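You operate a simulated robot arm through the tools that you are given. There is no shell and no other tool. Be economical: measure what you need, move in short steps, check, and stop when the job is done.

You run a simulated robot arm. Do the job below in one go: nothing can be reset, and whatever is moved stays where it is left.

JOB
Level the blue and the orange bundle from the bundle rack.
Fine: three taps each on the levelling stand; hang both back; leave the third bundle as it is.

The check looks at the end state, three seconds after you hand in, the way a careful person would. Anything else that was tipped, shoved, dropped, spilled or broken makes it a failure.

ROBOT AND FRAMES
A 6-joint arm with a two-finger gripper on a trunk, on a base that drives. Base frame: it is fixed to the floor where the robot stands at the start and does not move with it; the origin is under the middle of the robot, x ahead of it, y to its left, z up; the surface under the hand at the start is at about z = 850. Units: mm, degrees, N and s.
With the tool pointing down near the work surface it reaches from about 100 to 840 mm from the robot's upright axis, wherever it stands. Its first joint turns from -166.0 to 166.0 degrees. Places, roughly: bundle rack [600, 0, 900]; levelling stand [500, 100, 900]. Payload 1.66 kg.
The TCP is the grasp point between the finger pads, 16 mm short of the fingertips. In the tool frame z runs along the fingers and y along their closing line. The gripper opens to 111 mm. The gripper's body begins 104 mm behind the TCP.
Orientation is that of the tool frame in the base frame, as a unit quaternion [w, x, y, z]. With the fingers straight down and closing along the base's y, the tool's x points along the base's -x, its y along +y and its z along -z.

CONTROLS
- The arm moves only by the tool servo_tool. Its argument "plan" is one flat list of numbers, 7 for each row, row after row: the opening in per cent of the stroke, from 0 (shut) to 100 (fully open), then the shift along the base's x, y, z in mm, then the turn, a rotation vector about the base's x, y, z in degrees. In form: [hand, tx, ty, tz, wx, wy, wz, hand, tx, ty, tz, wx, wy, wz, ...]. A call has 1 to 10 rows; each row is the pose to reach, as a shift and turn from the pose commanded when the call began. A row lasts 0.2 s, in which the tool goes at most 50 mm and 8.6 degrees; a call with a longer step from one row to the next is refused whole, and so is a gripper value outside its range. Where a pose cannot be reached the arm comes as near as it can. A force on the tool above 50 N (or 10 N above the force at the start of the call, whichever is more), or a blocked arm, ends the call early, and 0.2 s more pass. The fingers move at their own pace and stop on an object; they squeeze with about 32 N. The grip force told is the motor's: it shows also when the fingers shut on nothing. Time passes only in rows, and 0.2 s behind the last, so rows that repeat a pose let the fingers close. The reply holds the time, the measured pose of the TCP, the force on the tool along the base axes, the opening and the grip force, in the units named above and with some noise, with the torque about the TCP (base axes, N m) and any sound that the robot's microphone picked up, and new pictures: "show" is both (left out), scene, wrist or none.
- Cameras (640 x 400 px; columns grow to the right, rows downward): "scene" is now at [59.3, 165.1, 1562.9]; the picture's right is [-0.30, -0.95, 0.00], its down [-0.63, 0.20, -0.75] and it looks along [0.71, -0.22, -0.66] (base axes); focal length 275 px, centre (320, 200). "wrist" rides on the gripper at [70, 14, -143] in the tool frame; the picture's right is [-0.19, 0.98, 0.00], its down [-0.87, -0.17, -0.47] and it looks along [-0.46, -0.09, 0.88] (tool axes); focal length 230 px, centre (320, 200). There is no depth. A picture from a camera that has moved, and an enlarged one, comes with that camera's place and axes in the base frame and with its lens.
- raise_lower(by): slides the trunk up (or, below 0, down) by that many mm; the arm and the scene camera ride with it, the base frame stays. It gives what a move gives, with no picture.
- drive_base(legs): drives the robot by 1 to 6 legs, each [ahead, left, turn to the left] in mm, mm and degrees, along the robot's own axes; the way and the turn of a leg run together, so that a leg with both is an arc; at most 1500 mm and 180 degrees a leg. The arm and the cameras ride along, it lands a little off, and it stops where it bumps. It gives what a move gives, and a new picture of the scene camera.
- turn_head(pan, tilt): turns the head with the scene camera to pan (to the left, within 120 degrees either way) and tilt (down, from -29 to 69), counted from straight ahead of the robot. It gives what a move gives, and a new picture of the scene camera.
- enlarge(camera, box): a new picture of the part [left, top, right, bottom] of that camera's present view, enlarged. The clock stands still meanwhile.
- close_job(): hands the job in; it is judged then, once.

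Go step by step. Nothing tells you exact positions but the pictures and the camera data: compare them with the known pose of the tool, close in by small moves and look again before you grip or let go. The budget is 120 turns and 260 pictures, counting those below and the enlarged ones. Unless the task says otherwise, let go and move clear before handing in, and close with one line.

The tools are called after "Call:" as name(argument=value, ...) on one line, values as JSON. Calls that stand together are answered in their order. servo_tool: Moves the arm, as the interface text tells. Its arguments: {"type":"object","properties":{"plan":{"type":"array","items":{"type":"number"}},"show":{"type":"string","enum":["both","scene","wrist","none"]}},"required":["plan"]} The other tools are called the same way: raise_lower (by) slides the trunk up or down; drive_base (legs) drives the base; turn_head (pan, tilt) turns the head that bears the scene camera; enlarge (camera, box) takes an enlarged picture of a part of a camera's view; close_job () hands the job in.

At the start:

```text
time: 0.0
ee_pos: [433.9, -63.1, 1191.1]
tool_rot: [0.0, 0.001, 1.0, 0.0]
ft_force: [0.5, -0.1, 0.3]
torque: [0.01, 0.0, -0.01]
finger_gap: 110.9
gripper_force: 0.2
trunk travel left (down, up): [-150.0, 440.0]
robot x, y, heading: [-6.2, -1.7, 0.0]
head pan, tilt: [-17.4, 41.5]
```

scene: 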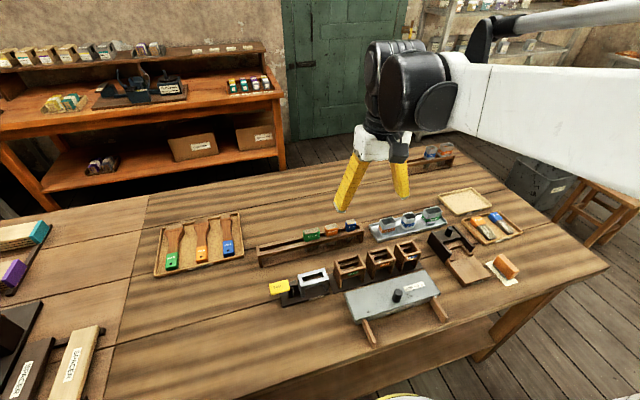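
wrist: 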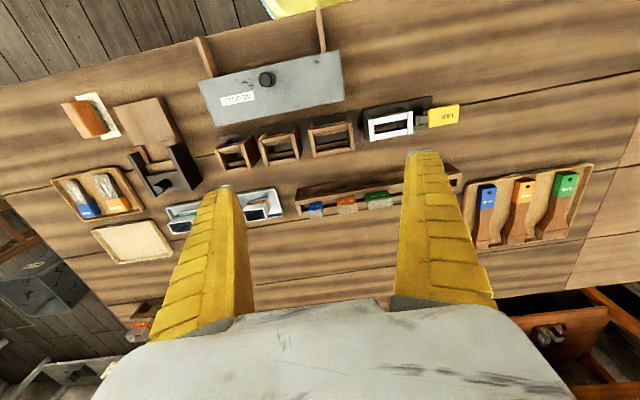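

I see a workbench with several stations, and I need to identify the bundle rack and the levelling stand. I'll enlarge the views first.

Call:
enlarge(camera="scene", box=[250, 170, 410, 270])

Call:
enlarge(camera="scene", box=[260, 240, 460, 365])

Call:
enlarge(camera="scene", box=[390, 170, 550, 270])

Call:
enlarge(camera="wrist", box=[40, 80, 240, 205])

Call:
enlarge(camera="wrist", box=[290, 90, 490, 215])

```text
4.00 times, centred on (330, 220) of scene
camera zoom: at [59.3, 165.1, 1562.9], right [-0.3, -0.95, 0.0], down [-0.63, 0.2, -0.75], along [0.71, -0.22, -0.66], focal length 1099 px, centre (280, 120)
```

zoom: 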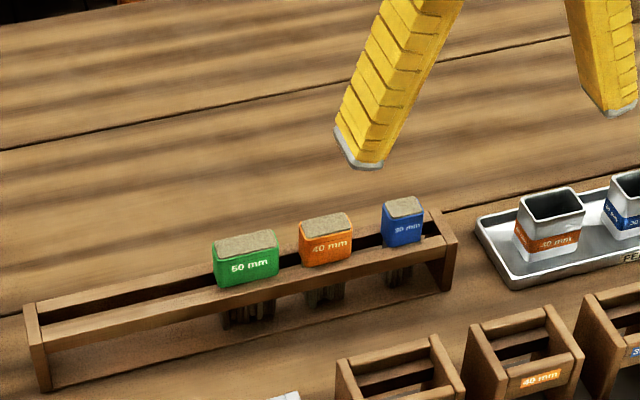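

```text
3.20 times, centred on (360, 302) of scene
camera zoom: at [59.3, 165.1, 1562.9], right [-0.3, -0.95, 0.0], down [-0.63, 0.2, -0.75], along [0.71, -0.22, -0.66], focal length 879 px, centre (192, -128)
```

zoom: 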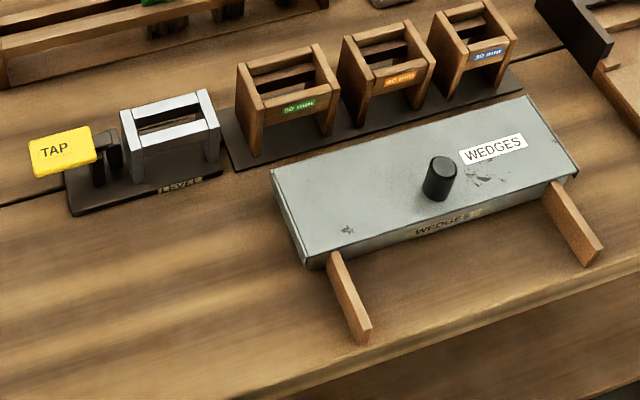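

```text
4.00 times, centred on (470, 220) of scene
camera zoom: at [59.3, 165.1, 1562.9], right [-0.3, -0.95, 0.0], down [-0.63, 0.2, -0.75], along [0.71, -0.22, -0.66], focal length 1099 px, centre (-280, 120)
```

zoom: 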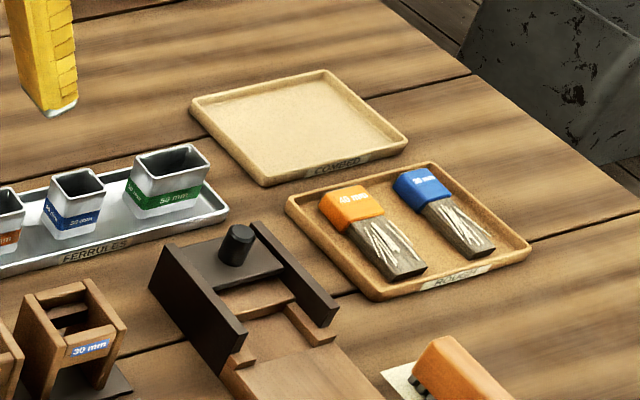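

```text
3.20 times, centred on (140, 142) of wrist
camera zoom: at [364.2, -50.1, 1332.0], right [0.19, 0.98, 0.0], down [0.87, -0.17, 0.47], along [0.46, -0.09, -0.88], focal length 736 px, centre (896, 384)
```

zoom: 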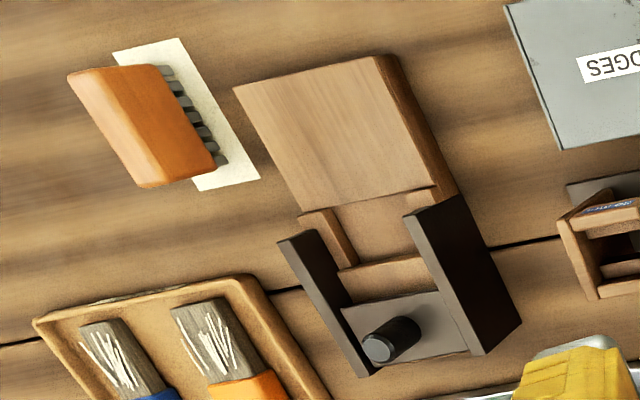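

```text
3.20 times, centred on (390, 152) of wrist
camera zoom: at [364.2, -50.1, 1332.0], right [0.19, 0.98, 0.0], down [0.87, -0.17, 0.47], along [0.46, -0.09, -0.88], focal length 736 px, centre (96, 352)
```

zoom: 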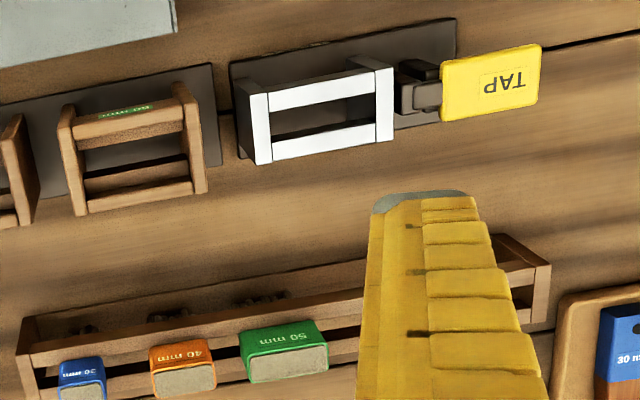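

The rack runs along y at about x = 630, with blue at y = -119, orange at -52 and green at 18. The levelling stand is near (473, 53), with its TAP paddle near y = 150. I'll turn the hand so it closes along x and bring it over the blue bundle.

Call:
servo_tool(plan=[100, 20, -6, -6, 0, 0, -8.5, 100, 40, -12, -12, 0, 0, -17, 100, 60, -18, -18, 0, 0, -25.5, 100, 80, -24, -24, 0, 0, -34, 100, 100, -30, -30, 0, 0, -42.5, 100, 120, -36, -36, 0, 0, -51, 100, 140, -42, -42, 0, 0, -59.5, 100, 160, -48, -48, 0, 0, -68, 100, 180, -52, -54, 0, 0, -76.5, 100, 196, -56, -60, 0, 0, -85], show="none")

Call:
servo_tool(plan=[100, 0, 0, -40, 0, 0, -5, 100, 0, 0, -40, 0, 0, -5])

```text
time: 2.2
ee_pos: [630.4, -121.3, 1129.5]
tool_rot: [0.0, 0.677, 0.736, 0.0]
ft_force: [0.1, 0.4, -0.4]
torque: [0.05, -0.01, -0.01]
finger_gap: 110.8
gripper_force: 0.0
trunk travel left (down, up): [-150.0, 440.0]
robot x, y, heading: [-0.2, -1.8, 0.3]
head pan, tilt: [-17.4, 41.5]
```

```text
time: 2.8
ee_pos: [628.4, -118.2, 1089.5]
tool_rot: [-0.001, 0.708, 0.706, 0.001]
ft_force: [0.7, -0.8, 0.4]
torque: [0.02, 0.01, 0.01]
finger_gap: 111.2
gripper_force: 0.0
trunk travel left (down, up): [-150.0, 440.0]
robot x, y, heading: [1.9, -1.0, -0.0]
head pan, tilt: [-17.4, 41.5]
camera scene: at [59.3, 165.1, 1562.9], right [-0.3, -0.95, 0.0], down [-0.63, 0.2, -0.75], along [0.71, -0.22, -0.66], focal length 275 px, centre (320, 200)
camera wrist: at [641.6, -47.8, 1230.2], right [0.98, -0.19, 0.0], down [-0.17, -0.87, 0.47], along [-0.09, -0.46, -0.88], focal length 230 px, centre (320, 200)
```

scene: 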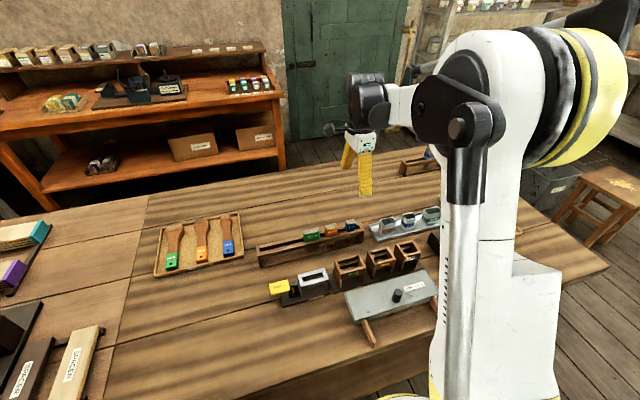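
wrist: 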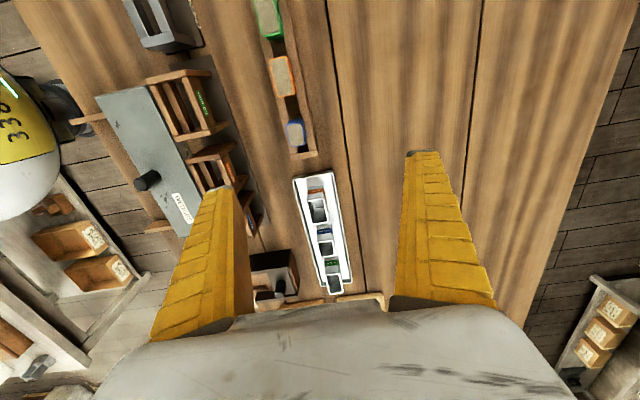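

Combining both views, the block tops are near z = 940, so blue is at about (602, -102). I'll shift back toward +y and look closer.

Call:
servo_tool(plan=[100, -13, -17, 0, 0, 0, 0, 100, -26, -34, 0, 0, 0, 0, 100, -26, -34, 0, 0, 0, 0], show="none")

Call:
enlarge(camera="wrist", box=[230, 0, 390, 100])

Call:
enlarge(camera="wrist", box=[60, 0, 260, 125])

Call:
enlarge(camera="scene", box=[250, 210, 378, 290])

```text
time: 3.6
ee_pos: [601.8, -152.5, 1089.8]
tool_rot: [0.0, 0.707, 0.707, 0.0]
ft_force: [0.3, -0.2, 0.9]
torque: [0.01, -0.02, -0.02]
finger_gap: 111.1
gripper_force: 0.1
trunk travel left (down, up): [-150.0, 440.0]
robot x, y, heading: [-0.5, 3.4, -0.1]
head pan, tilt: [-17.4, 41.5]
```

```text
4.00 times, centred on (310, 50) of wrist
camera zoom: at [616.2, -81.5, 1231.0], right [0.98, -0.19, 0.0], down [-0.17, -0.87, 0.47], along [-0.09, -0.46, -0.88], focal length 920 px, centre (360, 800)
```

zoom: 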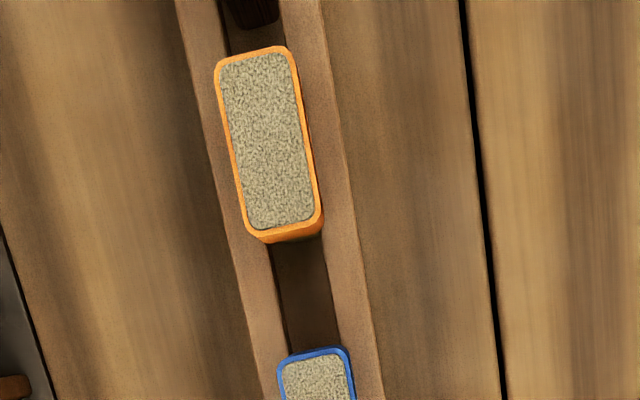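

```text
3.20 times, centred on (160, 62) of wrist
camera zoom: at [616.2, -81.5, 1231.0], right [0.98, -0.19, 0.0], down [-0.17, -0.87, 0.47], along [-0.09, -0.46, -0.88], focal length 736 px, centre (832, 640)
```

zoom: 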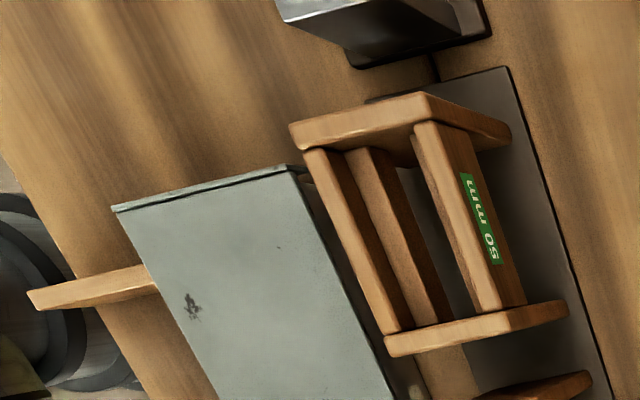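

```text
5.00 times, centred on (314, 250) of scene
camera zoom: at [59.4, 165.2, 1562.9], right [-0.3, -0.95, 0.0], down [-0.63, 0.2, -0.75], along [0.71, -0.22, -0.66], focal length 1374 px, centre (350, -50)
```

zoom: 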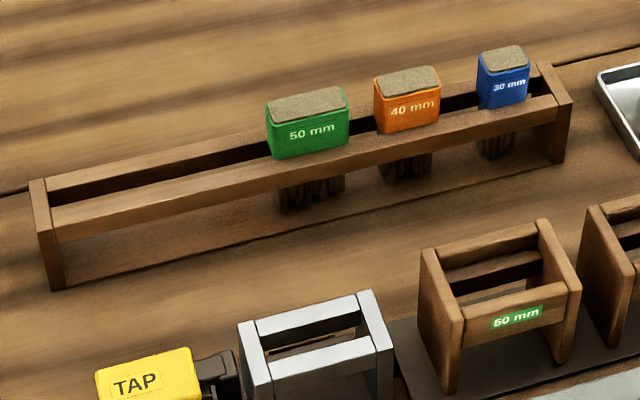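

The rack lies along y at x≈600; blue is at y≈-101 and orange at y≈-40. I'll move above blue at z = 985 with the hand partly open and check from the scene camera.

Call:
servo_tool(plan=[60, 0, 20, -20, 0, 0, 0, 60, -2, 50, -60, 0, 0, 0, 60, -2, 51, -100, 0, 0, 0, 60, -2, 51, -105, 0, 0, 0])

Call:
enlarge(camera="scene", box=[290, 180, 410, 255])

Call:
enlarge(camera="wrist", box=[220, 100, 420, 225])

```text
time: 4.6
ee_pos: [601.2, -104.0, 986.2]
tool_rot: [0.0, 0.708, 0.706, 0.0]
ft_force: [-0.7, 0.2, 0.4]
torque: [0.02, -0.03, 0.0]
finger_gap: 68.2
gripper_force: 1.3
trunk travel left (down, up): [-150.0, 440.0]
robot x, y, heading: [0.3, 2.9, 0.1]
head pan, tilt: [-17.4, 41.5]
camera scene: at [59.3, 165.0, 1563.0], right [-0.3, -0.95, 0.0], down [-0.63, 0.2, -0.75], along [0.71, -0.22, -0.66], focal length 275 px, centre (320, 200)
camera wrist: at [614.5, -32.6, 1126.7], right [0.98, -0.19, 0.0], down [-0.17, -0.87, 0.47], along [-0.09, -0.46, -0.88], focal length 230 px, centre (320, 200)
```

scene: 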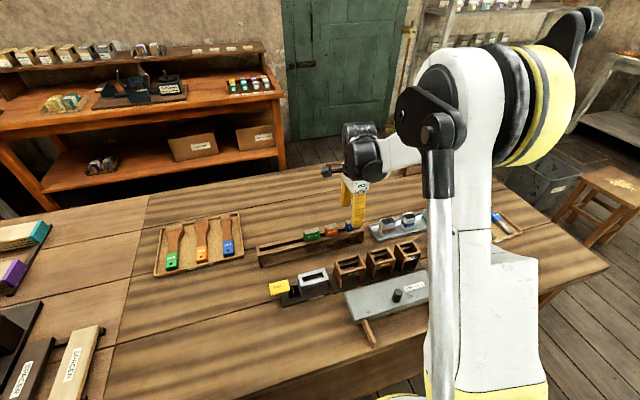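
wrist: 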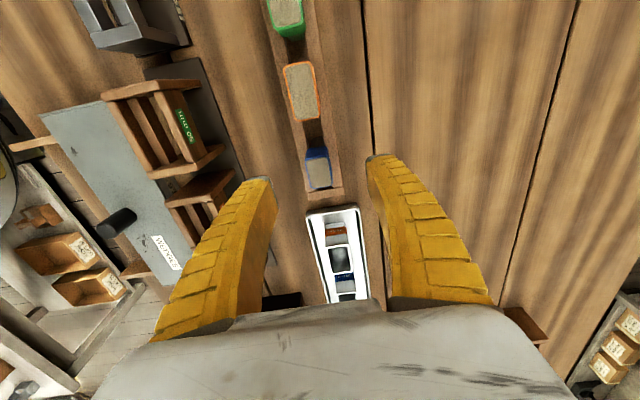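

```text
5.33 times, centred on (350, 218) of scene
camera zoom: at [59.3, 165.0, 1563.0], right [-0.3, -0.95, 0.0], down [-0.63, 0.2, -0.75], along [0.71, -0.22, -0.66], focal length 1466 px, centre (160, 107)
```

zoom: 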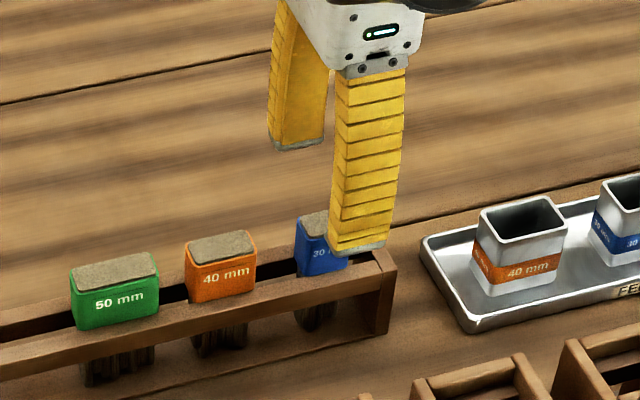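

```text
3.20 times, centred on (320, 162) of wrist
camera zoom: at [614.5, -32.6, 1126.7], right [0.98, -0.19, 0.0], down [-0.17, -0.87, 0.47], along [-0.09, -0.46, -0.88], focal length 736 px, centre (320, 320)
```

zoom: 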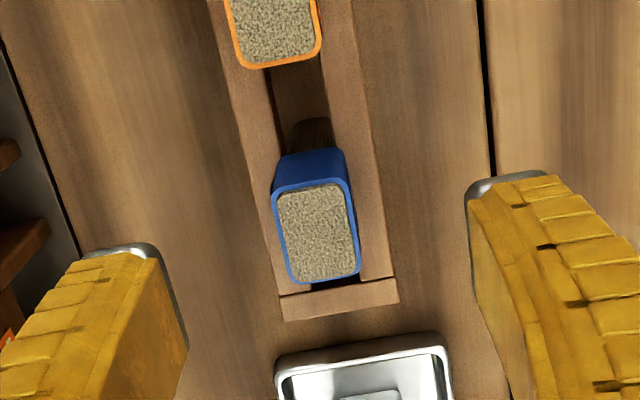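

Blue sits between the fingers at (600, -102). I'll descend to z = 942 and check depth before closing.

Call:
servo_tool(plan=[50, 0, 1, -22, 0, 0, 0, 45, 0, 1, -44, 0, 0, 0, 45, 0, 1, -44, 0, 0, 0], show="none")

Call:
enlarge(camera="scene", box=[310, 190, 406, 250])

Call:
enlarge(camera="wrist", box=[220, 100, 420, 225])

```text
time: 5.4
ee_pos: [602.2, -100.6, 942.7]
tool_rot: [0.0, 0.708, 0.707, 0.0]
ft_force: [0.3, 1.0, 0.2]
torque: [-0.01, 0.0, -0.05]
finger_gap: 52.1
gripper_force: 1.5
trunk travel left (down, up): [-150.0, 440.0]
robot x, y, heading: [-4.6, 0.3, -0.2]
head pan, tilt: [-17.4, 41.5]
```

```text
6.67 times, centred on (358, 220) of scene
camera zoom: at [59.3, 165.1, 1562.9], right [-0.3, -0.95, 0.0], down [-0.63, 0.2, -0.75], along [0.71, -0.22, -0.66], focal length 1832 px, centre (67, 67)
```

zoom: 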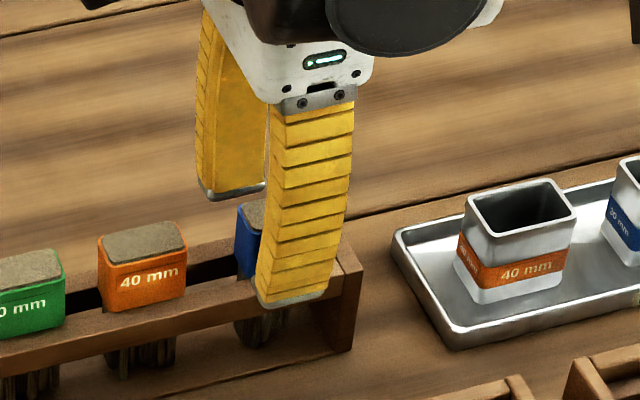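

```text
3.20 times, centred on (320, 162) of wrist
camera zoom: at [615.4, -29.8, 1082.2], right [0.98, -0.19, 0.0], down [-0.17, -0.87, 0.47], along [-0.09, -0.46, -0.88], focal length 736 px, centre (320, 320)
```

zoom: 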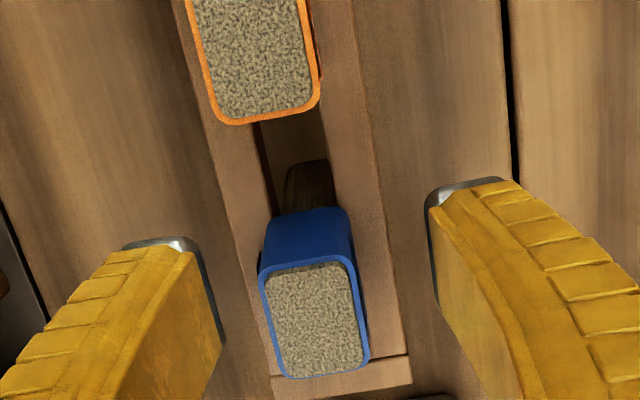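

Block top is ≈938 and the rails ≈904, so I'll go down to z≈927, 3 mm further in -y, and close.

Call:
servo_tool(plan=[45, -1, -3, -15, 0, 0, 0, 45, -1, -3, -15, 0, 0, 0, 15, -1, -3, -15, 0, 0, 0, 0, -1, -3, -15, 0, 0, 0, 0, -1, -3, -15, 0, 0, 0])

Call:
enlarge(camera="wrist", box=[220, 100, 420, 225])

```text
time: 6.6
ee_pos: [600.6, -103.2, 925.4]
tool_rot: [0.0, 0.707, 0.707, 0.0]
ft_force: [4.6, -0.5, 9.8]
torque: [-0.02, -0.04, 0.0]
finger_gap: 16.5
gripper_force: 32.1
trunk travel left (down, up): [-150.0, 440.0]
robot x, y, heading: [1.2, 3.3, -0.1]
head pan, tilt: [-17.4, 41.5]
camera scene: at [59.0, 165.2, 1563.0], right [-0.3, -0.95, 0.0], down [-0.63, 0.2, -0.75], along [0.71, -0.22, -0.66], focal length 275 px, centre (320, 200)
camera wrist: at [613.2, -32.8, 1067.3], right [0.98, -0.19, 0.0], down [-0.17, -0.87, 0.47], along [-0.09, -0.46, -0.88], focal length 230 px, centre (320, 200)
```

scene: 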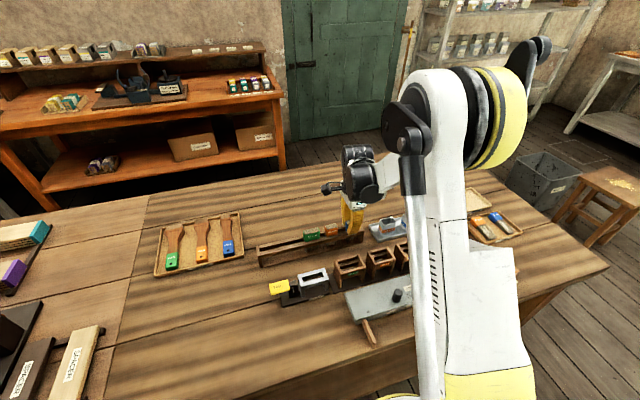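
wrist: 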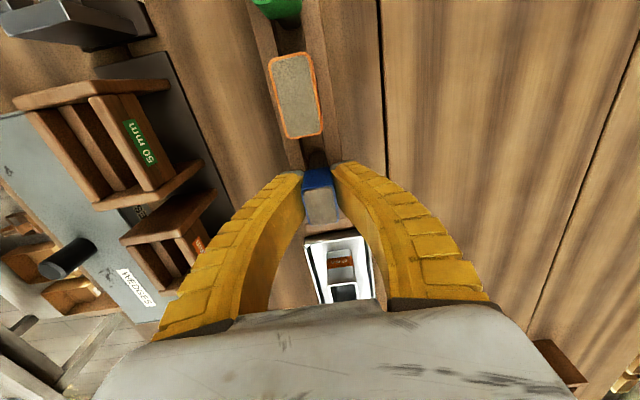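

```text
3.20 times, centred on (320, 162) of wrist
camera zoom: at [613.2, -32.8, 1067.3], right [0.98, -0.19, 0.0], down [-0.17, -0.87, 0.47], along [-0.09, -0.46, -0.88], focal length 736 px, centre (320, 320)
```

zoom: 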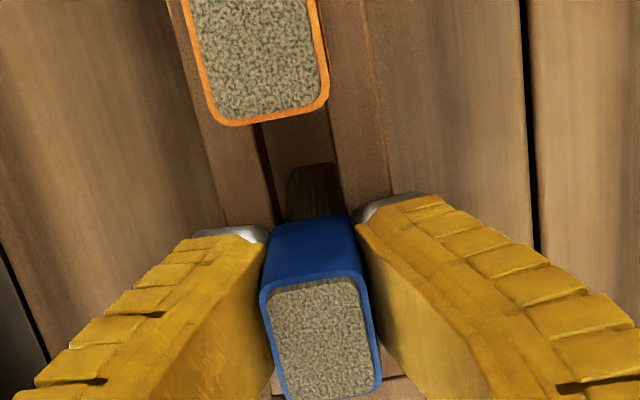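

Blue is gripped. I'll lift it straight up and check it.

Call:
servo_tool(plan=[0, 0, 0, 5, 0, 0, 0, 0, 0, 0, 25, 0, 0, 0, 0, 0, 0, 60, 0, 0, 0, 0, 0, 0, 95, 0, 0, 0, 0, 0, 0, 115, 0, 0, 0, 0, 0, 0, 115, 0, 0, 0])

Call:
enlarge(camera="scene", box=[310, 150, 406, 210])

Call:
enlarge(camera="scene", box=[260, 255, 356, 315])

```text
time: 8.0
ee_pos: [600.2, -106.5, 1041.0]
tool_rot: [0.0, 0.708, 0.706, 0.0]
ft_force: [0.4, -0.1, -0.1]
torque: [-0.02, 0.0, -0.05]
finger_gap: 13.1
gripper_force: 32.0
trunk travel left (down, up): [-150.0, 440.0]
robot x, y, heading: [3.9, 0.1, 0.3]
head pan, tilt: [-17.4, 41.5]
camera scene: at [59.3, 165.1, 1562.9], right [-0.3, -0.95, 0.0], down [-0.63, 0.2, -0.75], along [0.71, -0.22, -0.66], focal length 275 px, centre (320, 200)
camera wrist: at [613.1, -35.4, 1181.7], right [0.98, -0.19, 0.0], down [-0.17, -0.87, 0.47], along [-0.09, -0.46, -0.88], focal length 230 px, centre (320, 200)
```

scene: 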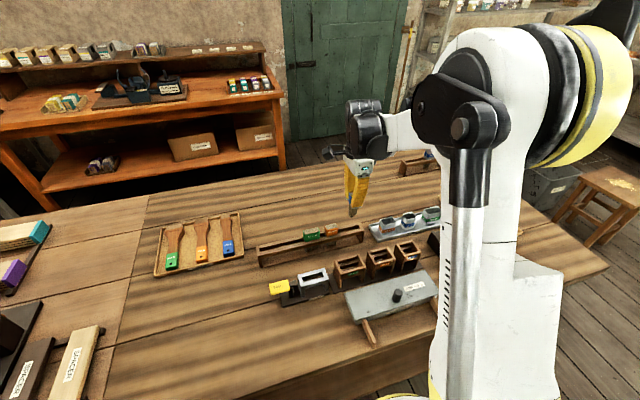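
wrist: 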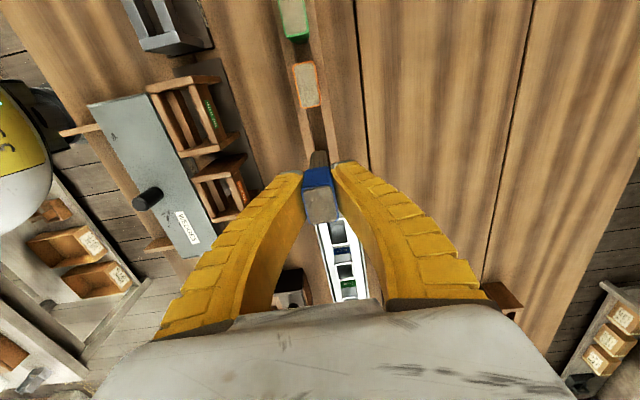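

```text
6.67 times, centred on (358, 180) of scene
camera zoom: at [59.3, 165.1, 1562.9], right [-0.3, -0.95, 0.0], down [-0.63, 0.2, -0.75], along [0.71, -0.22, -0.66], focal length 1832 px, centre (67, 333)
```

zoom: 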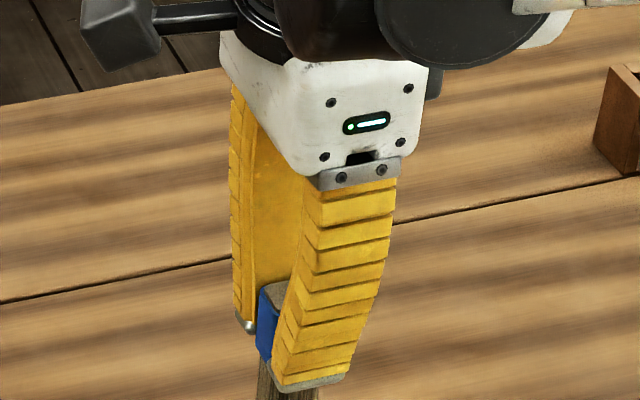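

```text
6.67 times, centred on (308, 285) of scene
camera zoom: at [59.3, 165.1, 1562.9], right [-0.3, -0.95, 0.0], down [-0.63, 0.2, -0.75], along [0.71, -0.22, -0.66], focal length 1832 px, centre (400, -367)
```

zoom: 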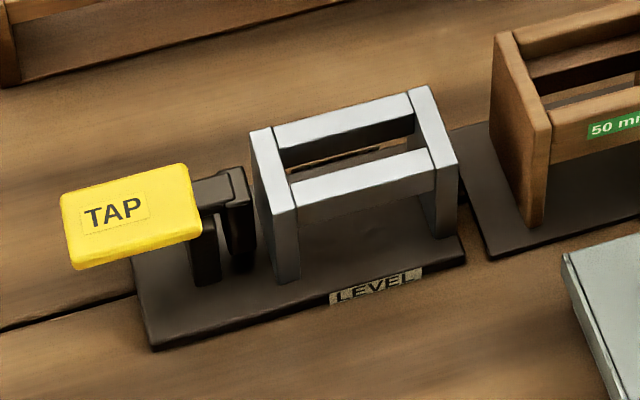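

Blue is held cleanly. I'll move towards the stand, stopping short so the wrist camera can see the slot.

Call:
servo_tool(plan=[0, -30, 20, 0, 0, 0, 0, 0, -65, 40, 0, 0, 0, 0, 0, -100, 60, 0, 0, 0, 0, 0, -135, 80, 0, 0, 0, 0, 0, -135, 80, 0, 0, 0, 0])

Call:
enlarge(camera="wrist", box=[230, 0, 430, 125])

```text
time: 9.2
ee_pos: [467.8, -24.8, 1042.2]
tool_rot: [0.0, 0.707, 0.707, 0.0]
ft_force: [0.8, 1.2, -0.9]
torque: [0.02, -0.04, 0.02]
finger_gap: 13.3
gripper_force: 32.1
trunk travel left (down, up): [-150.0, 440.0]
robot x, y, heading: [-3.1, 1.1, 0.1]
head pan, tilt: [-17.4, 41.5]
camera scene: at [59.4, 165.1, 1562.9], right [-0.3, -0.95, 0.0], down [-0.63, 0.2, -0.75], along [0.71, -0.22, -0.66], focal length 275 px, centre (320, 200)
camera wrist: at [481.0, 45.2, 1182.1], right [0.98, -0.19, 0.0], down [-0.17, -0.87, 0.47], along [-0.09, -0.46, -0.88], focal length 230 px, centre (320, 200)
```

scene: 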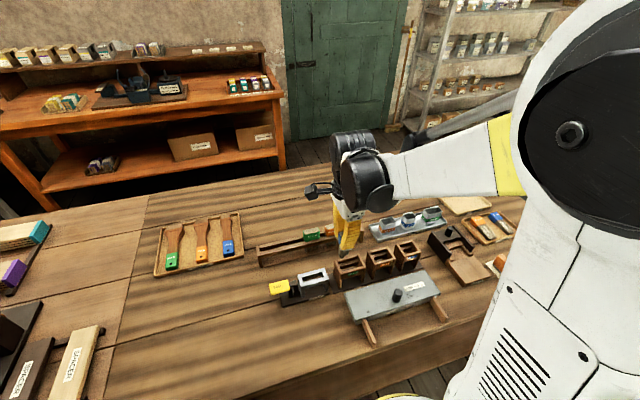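
wrist: 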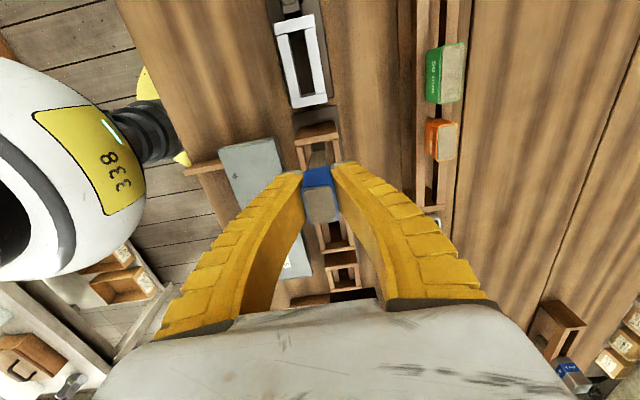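

```text
3.20 times, centred on (330, 62) of wrist
camera zoom: at [481.0, 45.2, 1182.1], right [0.98, -0.19, 0.0], down [-0.17, -0.87, 0.47], along [-0.09, -0.46, -0.88], focal length 736 px, centre (288, 640)
```

zoom: 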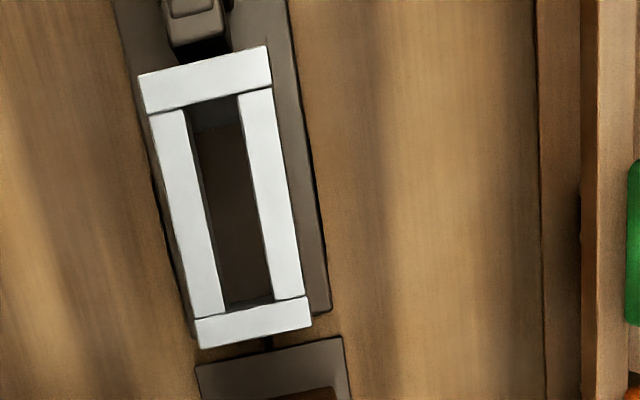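

The stand's slot is at about (466, 61) with its top at z≈910 and roughly 54 x 15 mm. I'll move above it, lower partway and check.

Call:
servo_tool(plan=[0, 0, 28, 0, 0, 0, 0, 0, 0, 56, 0, 0, 0, 0, 0, 0, 85, 0, 0, 0, 0, 0, 0, 85, -10, 0, 0, 0, 0, 0, 85, -25, 0, 0, 0, 0, 0, 85, -25, 0, 0, 0])

Call:
enlarge(camera="wrist", box=[240, 100, 400, 200])

Call:
enlarge(camera="scene", box=[255, 230, 383, 310])

```text
time: 10.6
ee_pos: [466.9, 58.8, 1016.8]
tool_rot: [0.001, 0.707, 0.707, 0.0]
ft_force: [0.2, 1.2, -0.3]
torque: [0.01, 0.0, 0.04]
finger_gap: 13.3
gripper_force: 32.3
trunk travel left (down, up): [-150.0, 440.0]
robot x, y, heading: [0.7, 3.1, -0.1]
head pan, tilt: [-17.4, 41.5]
camera scene: at [59.3, 165.2, 1562.9], right [-0.3, -0.95, 0.0], down [-0.63, 0.2, -0.75], along [0.71, -0.22, -0.66], focal length 275 px, centre (320, 200)
camera wrist: at [480.5, 129.6, 1157.5], right [0.98, -0.19, 0.0], down [-0.17, -0.87, 0.47], along [-0.09, -0.46, -0.88], focal length 230 px, centre (320, 200)
```

scene: 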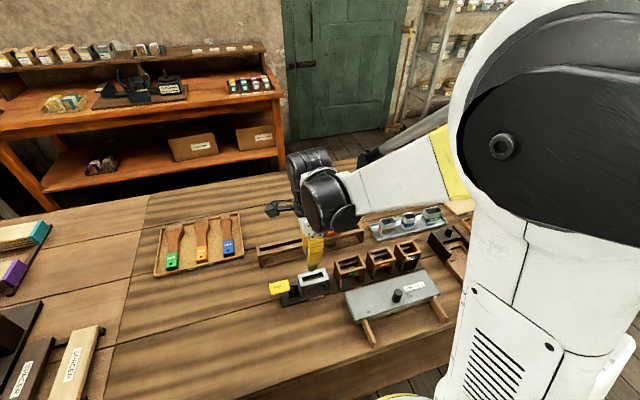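
wrist: 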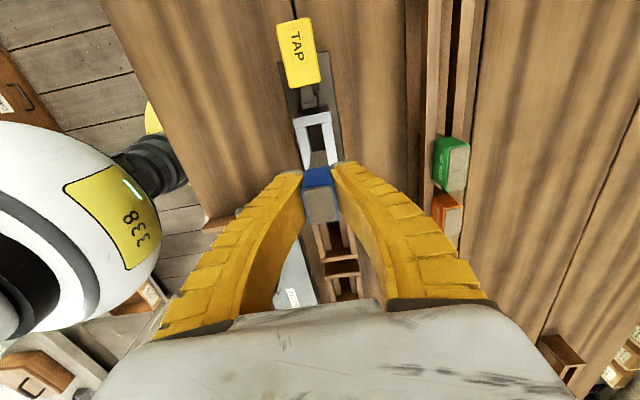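

```text
4.00 times, centred on (320, 150) of wrist
camera zoom: at [480.5, 129.6, 1157.5], right [0.98, -0.19, 0.0], down [-0.17, -0.87, 0.47], along [-0.09, -0.46, -0.88], focal length 920 px, centre (320, 400)
```

zoom: 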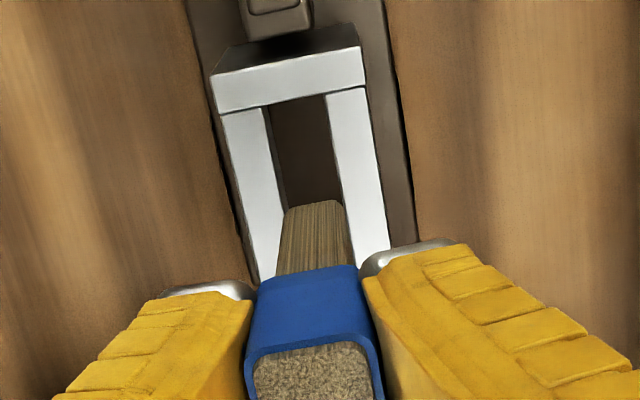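

```text
5.00 times, centred on (319, 270) of scene
camera zoom: at [59.3, 165.2, 1562.9], right [-0.3, -0.95, 0.0], down [-0.63, 0.2, -0.75], along [0.71, -0.22, -0.66], focal length 1374 px, centre (325, -150)
```

zoom: 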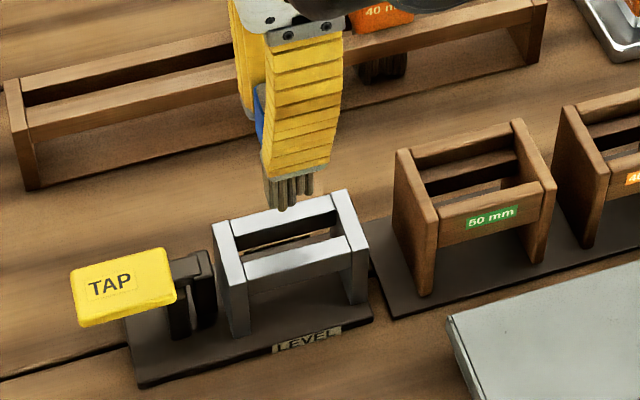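

Alignment looks good: the hairs are over the slot. I'll lower the bundle, then creep until it seats.

Call:
servo_tool(plan=[0, 0, 0, -15, 0, 0, 0, 0, 0, 0, -30, 0, 0, 0, 0, 0, 0, -45, 0, 0, 0, 0, 0, 0, -60, 0, 0, 0, 0, 0, 0, -72, 0, 0, 0, 0, 0, 0, -72, 0, 0, 0], show="none")

Call:
enlarge(camera="wrist", box=[240, 100, 400, 200])

Call:
enlarge(camera="scene", box=[255, 230, 383, 310])

```text
time: 12.0
ee_pos: [465.8, 59.7, 945.3]
tool_rot: [0.0, 0.706, 0.708, -0.001]
ft_force: [0.4, 0.7, -0.5]
torque: [-0.02, -0.01, 0.0]
finger_gap: 13.1
gripper_force: 32.0
trunk travel left (down, up): [-150.0, 440.0]
robot x, y, heading: [-0.7, 0.8, -0.3]
head pan, tilt: [-17.4, 41.5]
```

```text
4.00 times, centred on (320, 150) of wrist
camera zoom: at [478.7, 130.3, 1086.6], right [0.98, -0.19, 0.0], down [-0.17, -0.87, 0.47], along [-0.09, -0.46, -0.88], focal length 920 px, centre (320, 400)
```

zoom: 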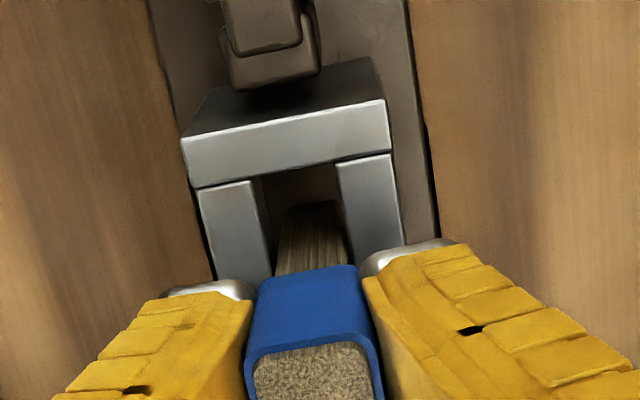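

```text
5.00 times, centred on (319, 270) of scene
camera zoom: at [59.3, 165.1, 1562.9], right [-0.3, -0.95, 0.0], down [-0.63, 0.2, -0.75], along [0.71, -0.22, -0.66], focal length 1374 px, centre (325, -150)
```

zoom: 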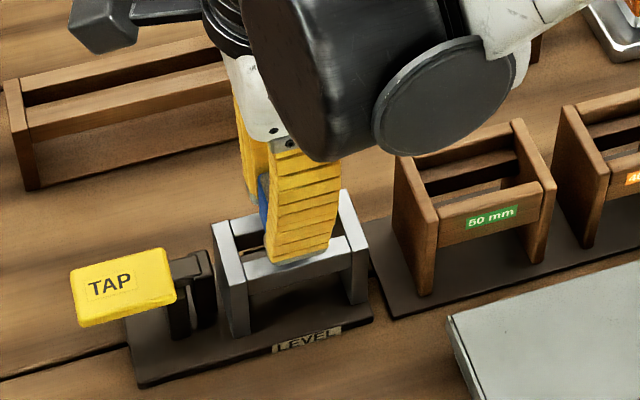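

Hairs are in the slot. I'll creep down in 3 mm rows until contact.

Call:
servo_tool(plan=[0, 0, 0, -3, 0, 0, 0, 0, 0, 0, -6, 0, 0, 0, 0, 0, 0, -9, 0, 0, 0, 0, 0, 0, -11, 0, 0, 0, 0, 0, 0, -11, 0, 0, 0], show="none")

Call:
enlarge(camera="wrist", box=[240, 100, 400, 200])

Call:
enlarge(camera="scene", box=[275, 250, 355, 300])

```text
time: 13.2
ee_pos: [464.9, 59.5, 933.7]
tool_rot: [0.0, 0.707, 0.707, 0.0]
ft_force: [1.1, 0.6, -0.1]
torque: [0.01, 0.02, 0.0]
finger_gap: 13.2
gripper_force: 33.0
trunk travel left (down, up): [-150.0, 440.0]
robot x, y, heading: [-1.0, 2.5, 0.3]
head pan, tilt: [-17.4, 41.5]
```

```text
4.00 times, centred on (320, 150) of wrist
camera zoom: at [479.3, 130.5, 1075.5], right [0.98, -0.19, 0.0], down [-0.17, -0.87, 0.47], along [-0.09, -0.46, -0.88], focal length 920 px, centre (320, 400)
```

zoom: 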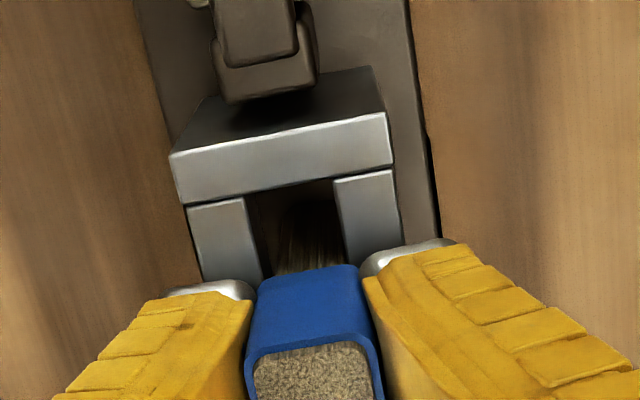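

```text
8.00 times, centred on (315, 275) of scene
camera zoom: at [59.3, 165.1, 1562.9], right [-0.3, -0.95, 0.0], down [-0.63, 0.2, -0.75], along [0.71, -0.22, -0.66], focal length 2198 px, centre (360, -400)
```

zoom: 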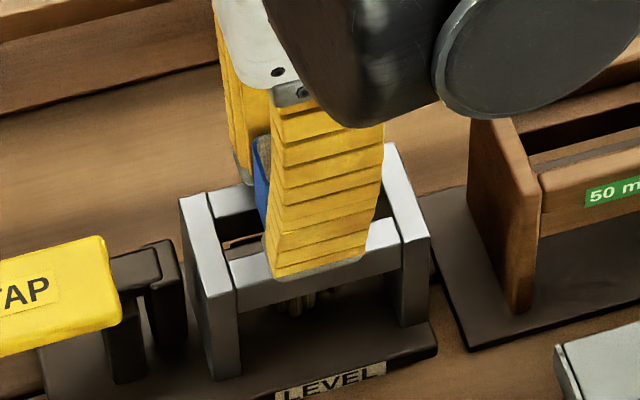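

Call:
servo_tool(plan=[0, 0, 0, -2, 0, 0, 0, 0, 0, 0, -4, 0, 0, 0, 0, 0, 0, -6, 0, 0, 0, 0, 0, 0, -6, 0, 0, 0], show="none")

Call:
enlarge(camera="wrist", box=[240, 100, 400, 200])

```text
time: 14.2
ee_pos: [466.2, 60.1, 929.2]
tool_rot: [0.0, 0.707, 0.707, 0.001]
ft_force: [0.8, -1.2, 16.4]
torque: [-0.07, 0.0, -0.01]
finger_gap: 20.5
gripper_force: 32.4
trunk travel left (down, up): [-150.0, 440.0]
robot x, y, heading: [-1.5, -1.3, -0.2]
head pan, tilt: [-17.4, 41.5]
```

```text
4.00 times, centred on (320, 150) of wrist
camera zoom: at [479.6, 130.1, 1069.6], right [0.98, -0.19, 0.0], down [-0.17, -0.87, 0.47], along [-0.09, -0.46, -0.88], focal length 920 px, centre (320, 400)
```

zoom: 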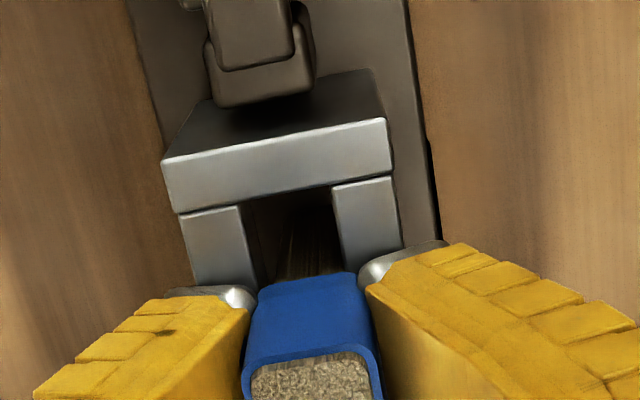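

Seated on the stand (about 16 N). I'll open the fingers and lift off.

Call:
servo_tool(plan=[0, 0, 0, 1.5, 0, 0, 0, 30, 0, 0, 1.5, 0, 0, 0, 45, 0, 0, 1.5, 0, 0, 0, 50, 0, 0, 2, 0, 0, 0, 50, 0, 0, 25, 0, 0, 0, 50, 0, 0, 60, 0, 0, 0, 50, 0, 0, 90, 0, 0, 0, 50, 0, 0, 90, 0, 0, 0])

Call:
enlarge(camera="wrist", box=[240, 100, 400, 200])

Call:
enlarge(camera="scene", box=[255, 240, 351, 300])

```text
time: 16.0
ee_pos: [466.3, 58.1, 1018.2]
tool_rot: [-0.001, 0.707, 0.707, 0.0]
ft_force: [0.2, 0.8, -0.2]
torque: [0.0, -0.05, 0.01]
finger_gap: 57.7
gripper_force: 1.0
trunk travel left (down, up): [-150.0, 440.0]
robot x, y, heading: [1.0, 3.2, -0.2]
head pan, tilt: [-17.4, 41.5]
camera scene: at [59.3, 165.1, 1562.9], right [-0.3, -0.95, 0.0], down [-0.63, 0.2, -0.75], along [0.71, -0.22, -0.66], focal length 275 px, centre (320, 200)
camera wrist: at [478.6, 128.2, 1159.1], right [0.98, -0.19, 0.0], down [-0.17, -0.87, 0.47], along [-0.09, -0.46, -0.88], focal length 230 px, centre (320, 200)
```

scene: 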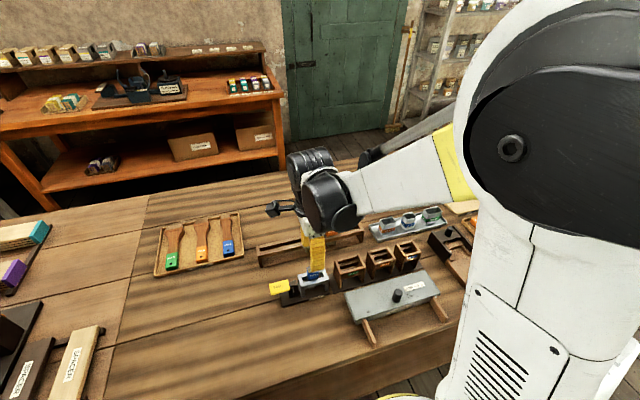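
wrist: 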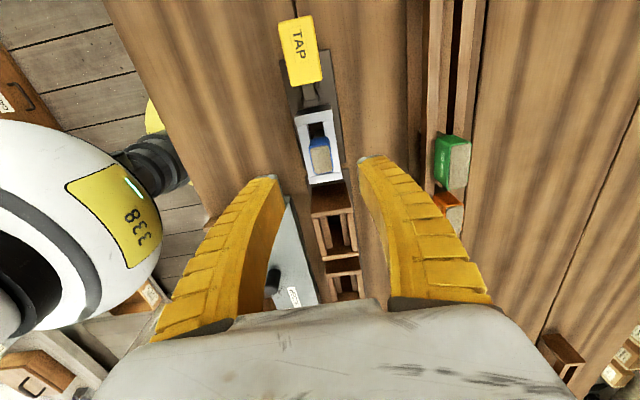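

```text
4.00 times, centred on (320, 150) of wrist
camera zoom: at [478.6, 128.2, 1159.1], right [0.98, -0.19, 0.0], down [-0.17, -0.87, 0.47], along [-0.09, -0.46, -0.88], focal length 920 px, centre (320, 400)
```

zoom: 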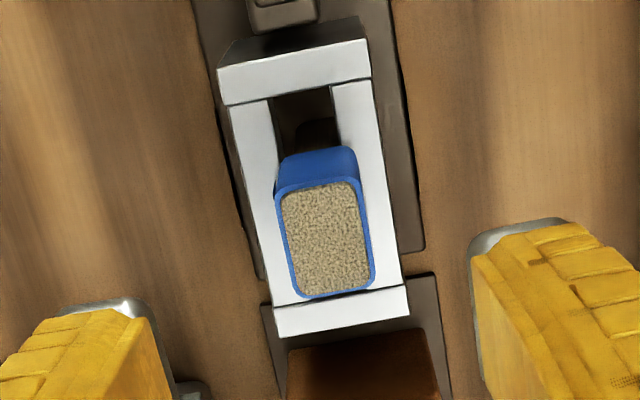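

```text
6.67 times, centred on (303, 270) of scene
camera zoom: at [59.3, 165.1, 1562.9], right [-0.3, -0.95, 0.0], down [-0.63, 0.2, -0.75], along [0.71, -0.22, -0.66], focal length 1832 px, centre (433, -267)
```

zoom: 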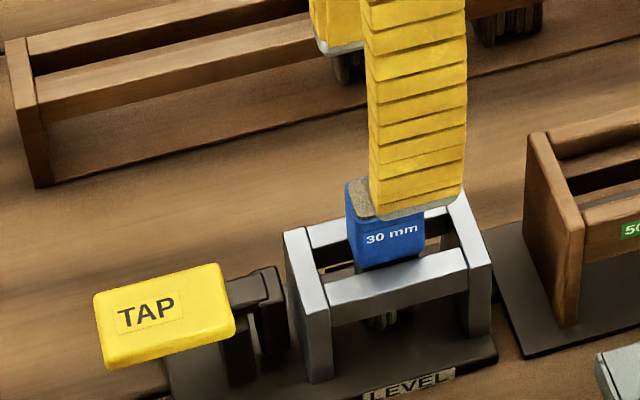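

Blue is seated in the stand. Next I'll close the fingers and go over the TAP pad at about (466, 155), top z≈905.

Call:
servo_tool(plan=[20, 0, 32, 0, 0, 0, 0, 0, 0, 64, 0, 0, 0, 0, 0, 0, 95, 0, 0, 0, 0, 0, 0, 95, -35, 0, 0, 0, 0, 0, 95, -75, 0, 0, 0, 0, 0, 95, -75, 0, 0, 0])

Call:
enlarge(camera="scene", box=[240, 230, 352, 300])

Call:
enlarge(camera="wrist", box=[220, 100, 420, 225])

```text
time: 17.4
ee_pos: [465.5, 154.2, 942.5]
tool_rot: [0.0, 0.706, 0.708, 0.0]
ft_force: [-0.3, -0.7, 0.7]
torque: [-0.01, 0.03, 0.04]
finger_gap: 0.2
gripper_force: 28.9
trunk travel left (down, up): [-150.0, 440.0]
robot x, y, heading: [0.6, 2.9, 0.1]
head pan, tilt: [-17.4, 41.5]
camera scene: at [59.2, 165.1, 1562.9], right [-0.3, -0.95, 0.0], down [-0.63, 0.2, -0.75], along [0.71, -0.22, -0.66], focal length 275 px, centre (320, 200)
camera wrist: at [478.8, 225.3, 1084.5], right [0.98, -0.19, 0.0], down [-0.17, -0.87, 0.47], along [-0.09, -0.46, -0.88], focal length 230 px, centre (320, 200)
```

scene: 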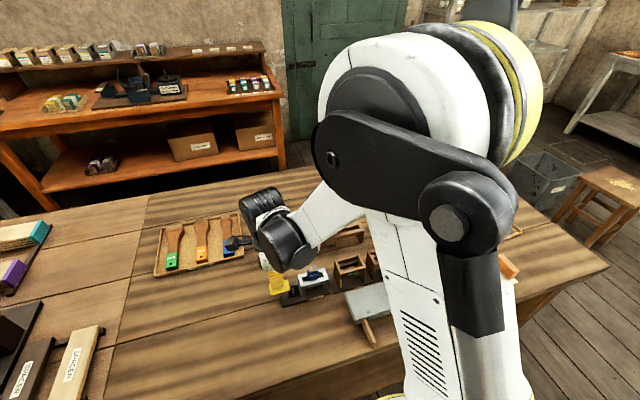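
wrist: 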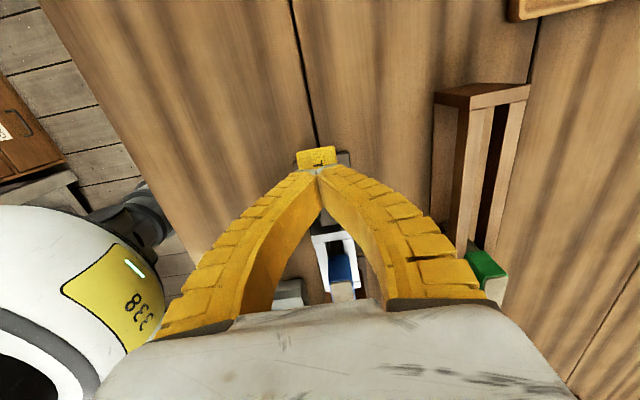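

```text
5.71 times, centred on (296, 265) of scene
camera zoom: at [59.2, 165.1, 1562.9], right [-0.3, -0.95, 0.0], down [-0.63, 0.2, -0.75], along [0.71, -0.22, -0.66], focal length 1570 px, centre (457, -171)
```

zoom: 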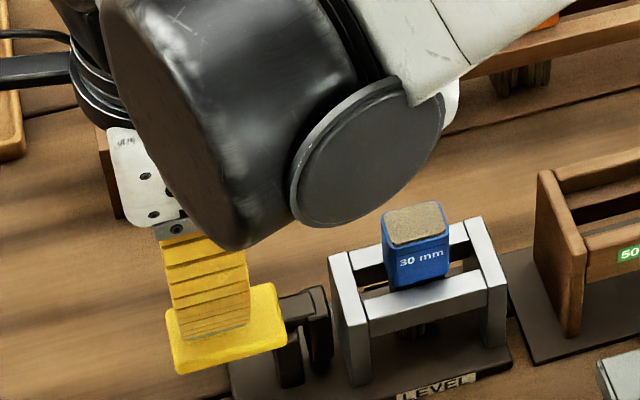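

```text
3.20 times, centred on (320, 162) of wrist
camera zoom: at [478.8, 225.3, 1084.5], right [0.98, -0.19, 0.0], down [-0.17, -0.87, 0.47], along [-0.09, -0.46, -0.88], focal length 736 px, centre (320, 320)
```

zoom: 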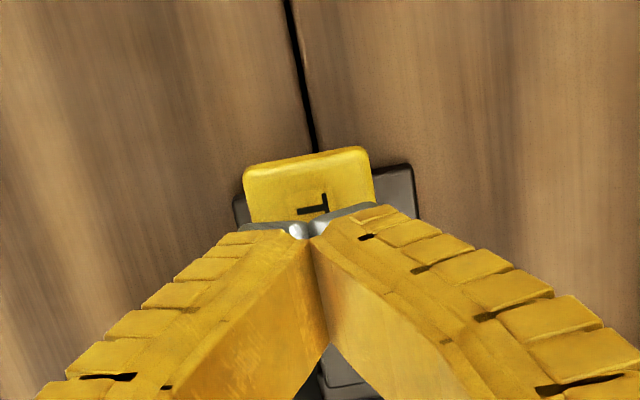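

Positioned over the pad. I'll press down slowly and watch force and sound.

Call:
servo_tool(plan=[0, 0, 0, -8, 0, 0, 0, 0, 0, 0, -14, 0, 0, 0, 0, 0, 0, -18, 0, 0, 0, 0, 0, 0, -21, 0, 0, 0, 0, 0, 0, -24, 0, 0, 0, 0, 0, 0, -27, 0, 0, 0], show="none")

Call:
enlarge(camera="scene", box=[240, 230, 352, 300])

```text
time: 18.8
ee_pos: [466.2, 155.1, 916.3]
tool_rot: [0.0, 0.707, 0.707, 0.0]
ft_force: [1.8, 4.6, 11.4]
torque: [-0.07, 0.0, 0.04]
finger_gap: 5.7
gripper_force: 28.6
trunk travel left (down, up): [-150.0, 440.0]
robot x, y, heading: [0.6, 3.2, 0.3]
head pan, tilt: [-17.4, 41.5]
heard: click
```

```text
5.71 times, centred on (296, 265) of scene
camera zoom: at [58.7, 165.3, 1563.1], right [-0.3, -0.95, 0.0], down [-0.63, 0.2, -0.75], along [0.71, -0.22, -0.66], focal length 1570 px, centre (457, -171)
```

zoom: 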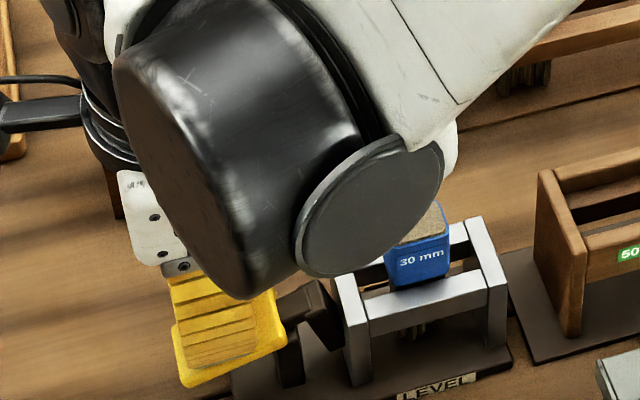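

One click at z≈916, taken as tap 1. I'll rise fully clear and see whether the release makes a sound.

Call:
servo_tool(plan=[0, 0, 0, 5, 0, 0, 0, 0, 0, 0, 12, 0, 0, 0, 0, 0, 0, 20, 0, 0, 0, 0, 0, 0, 27, 0, 0, 0, 0, 0, 0, 27, 0, 0, 0], show="none")

Call:
enlarge(camera="scene", box=[240, 230, 352, 300])

```text
time: 20.0
ee_pos: [466.2, 156.7, 942.8]
tool_rot: [0.0, 0.707, 0.707, 0.0]
ft_force: [-0.2, -0.6, -0.1]
torque: [0.01, 0.03, -0.02]
finger_gap: 0.0
gripper_force: 28.7
trunk travel left (down, up): [-150.0, 440.0]
robot x, y, heading: [-0.5, -1.9, -0.2]
head pan, tilt: [-17.4, 41.5]
```

```text
5.71 times, centred on (296, 265) of scene
camera zoom: at [59.4, 165.1, 1562.9], right [-0.3, -0.95, 0.0], down [-0.63, 0.2, -0.75], along [0.71, -0.22, -0.66], focal length 1570 px, centre (457, -171)
```

zoom: 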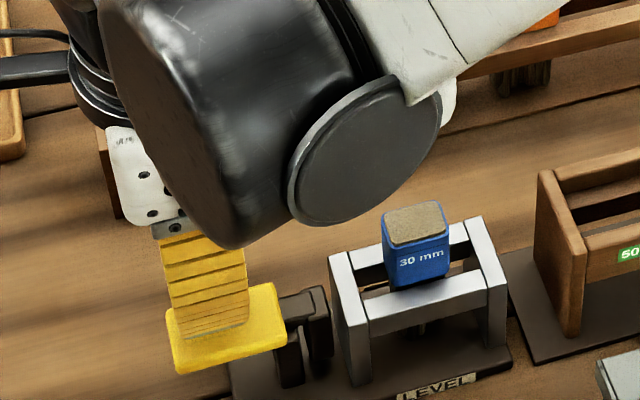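

The pad springs back silently. Tap 2 with the same stroke.

Call:
servo_tool(plan=[0, 0, 0, -8, 0, 0, 0, 0, 0, 0, -14, 0, 0, 0, 0, 0, 0, -18, 0, 0, 0, 0, 0, 0, -21, 0, 0, 0, 0, 0, 0, -24, 0, 0, 0, 0, 0, 0, -27, 0, 0, 0, 0, 0, 0, -27, 0, 0, 0, 0, 0, 0, -15, 0, 0, 0, 0, 0, 0, 0, 0, 0, 0, 0, 0, 0, 0, 0, 0, 0], show="none")

```text
time: 22.2
ee_pos: [466.1, 155.0, 943.8]
tool_rot: [0.0, 0.707, 0.707, 0.0]
ft_force: [-0.4, 0.2, 0.0]
torque: [0.01, 0.0, -0.01]
finger_gap: 0.1
gripper_force: 28.7
trunk travel left (down, up): [-150.0, 440.0]
robot x, y, heading: [-2.2, 3.7, 0.1]
head pan, tilt: [-17.4, 41.5]
heard: click
```

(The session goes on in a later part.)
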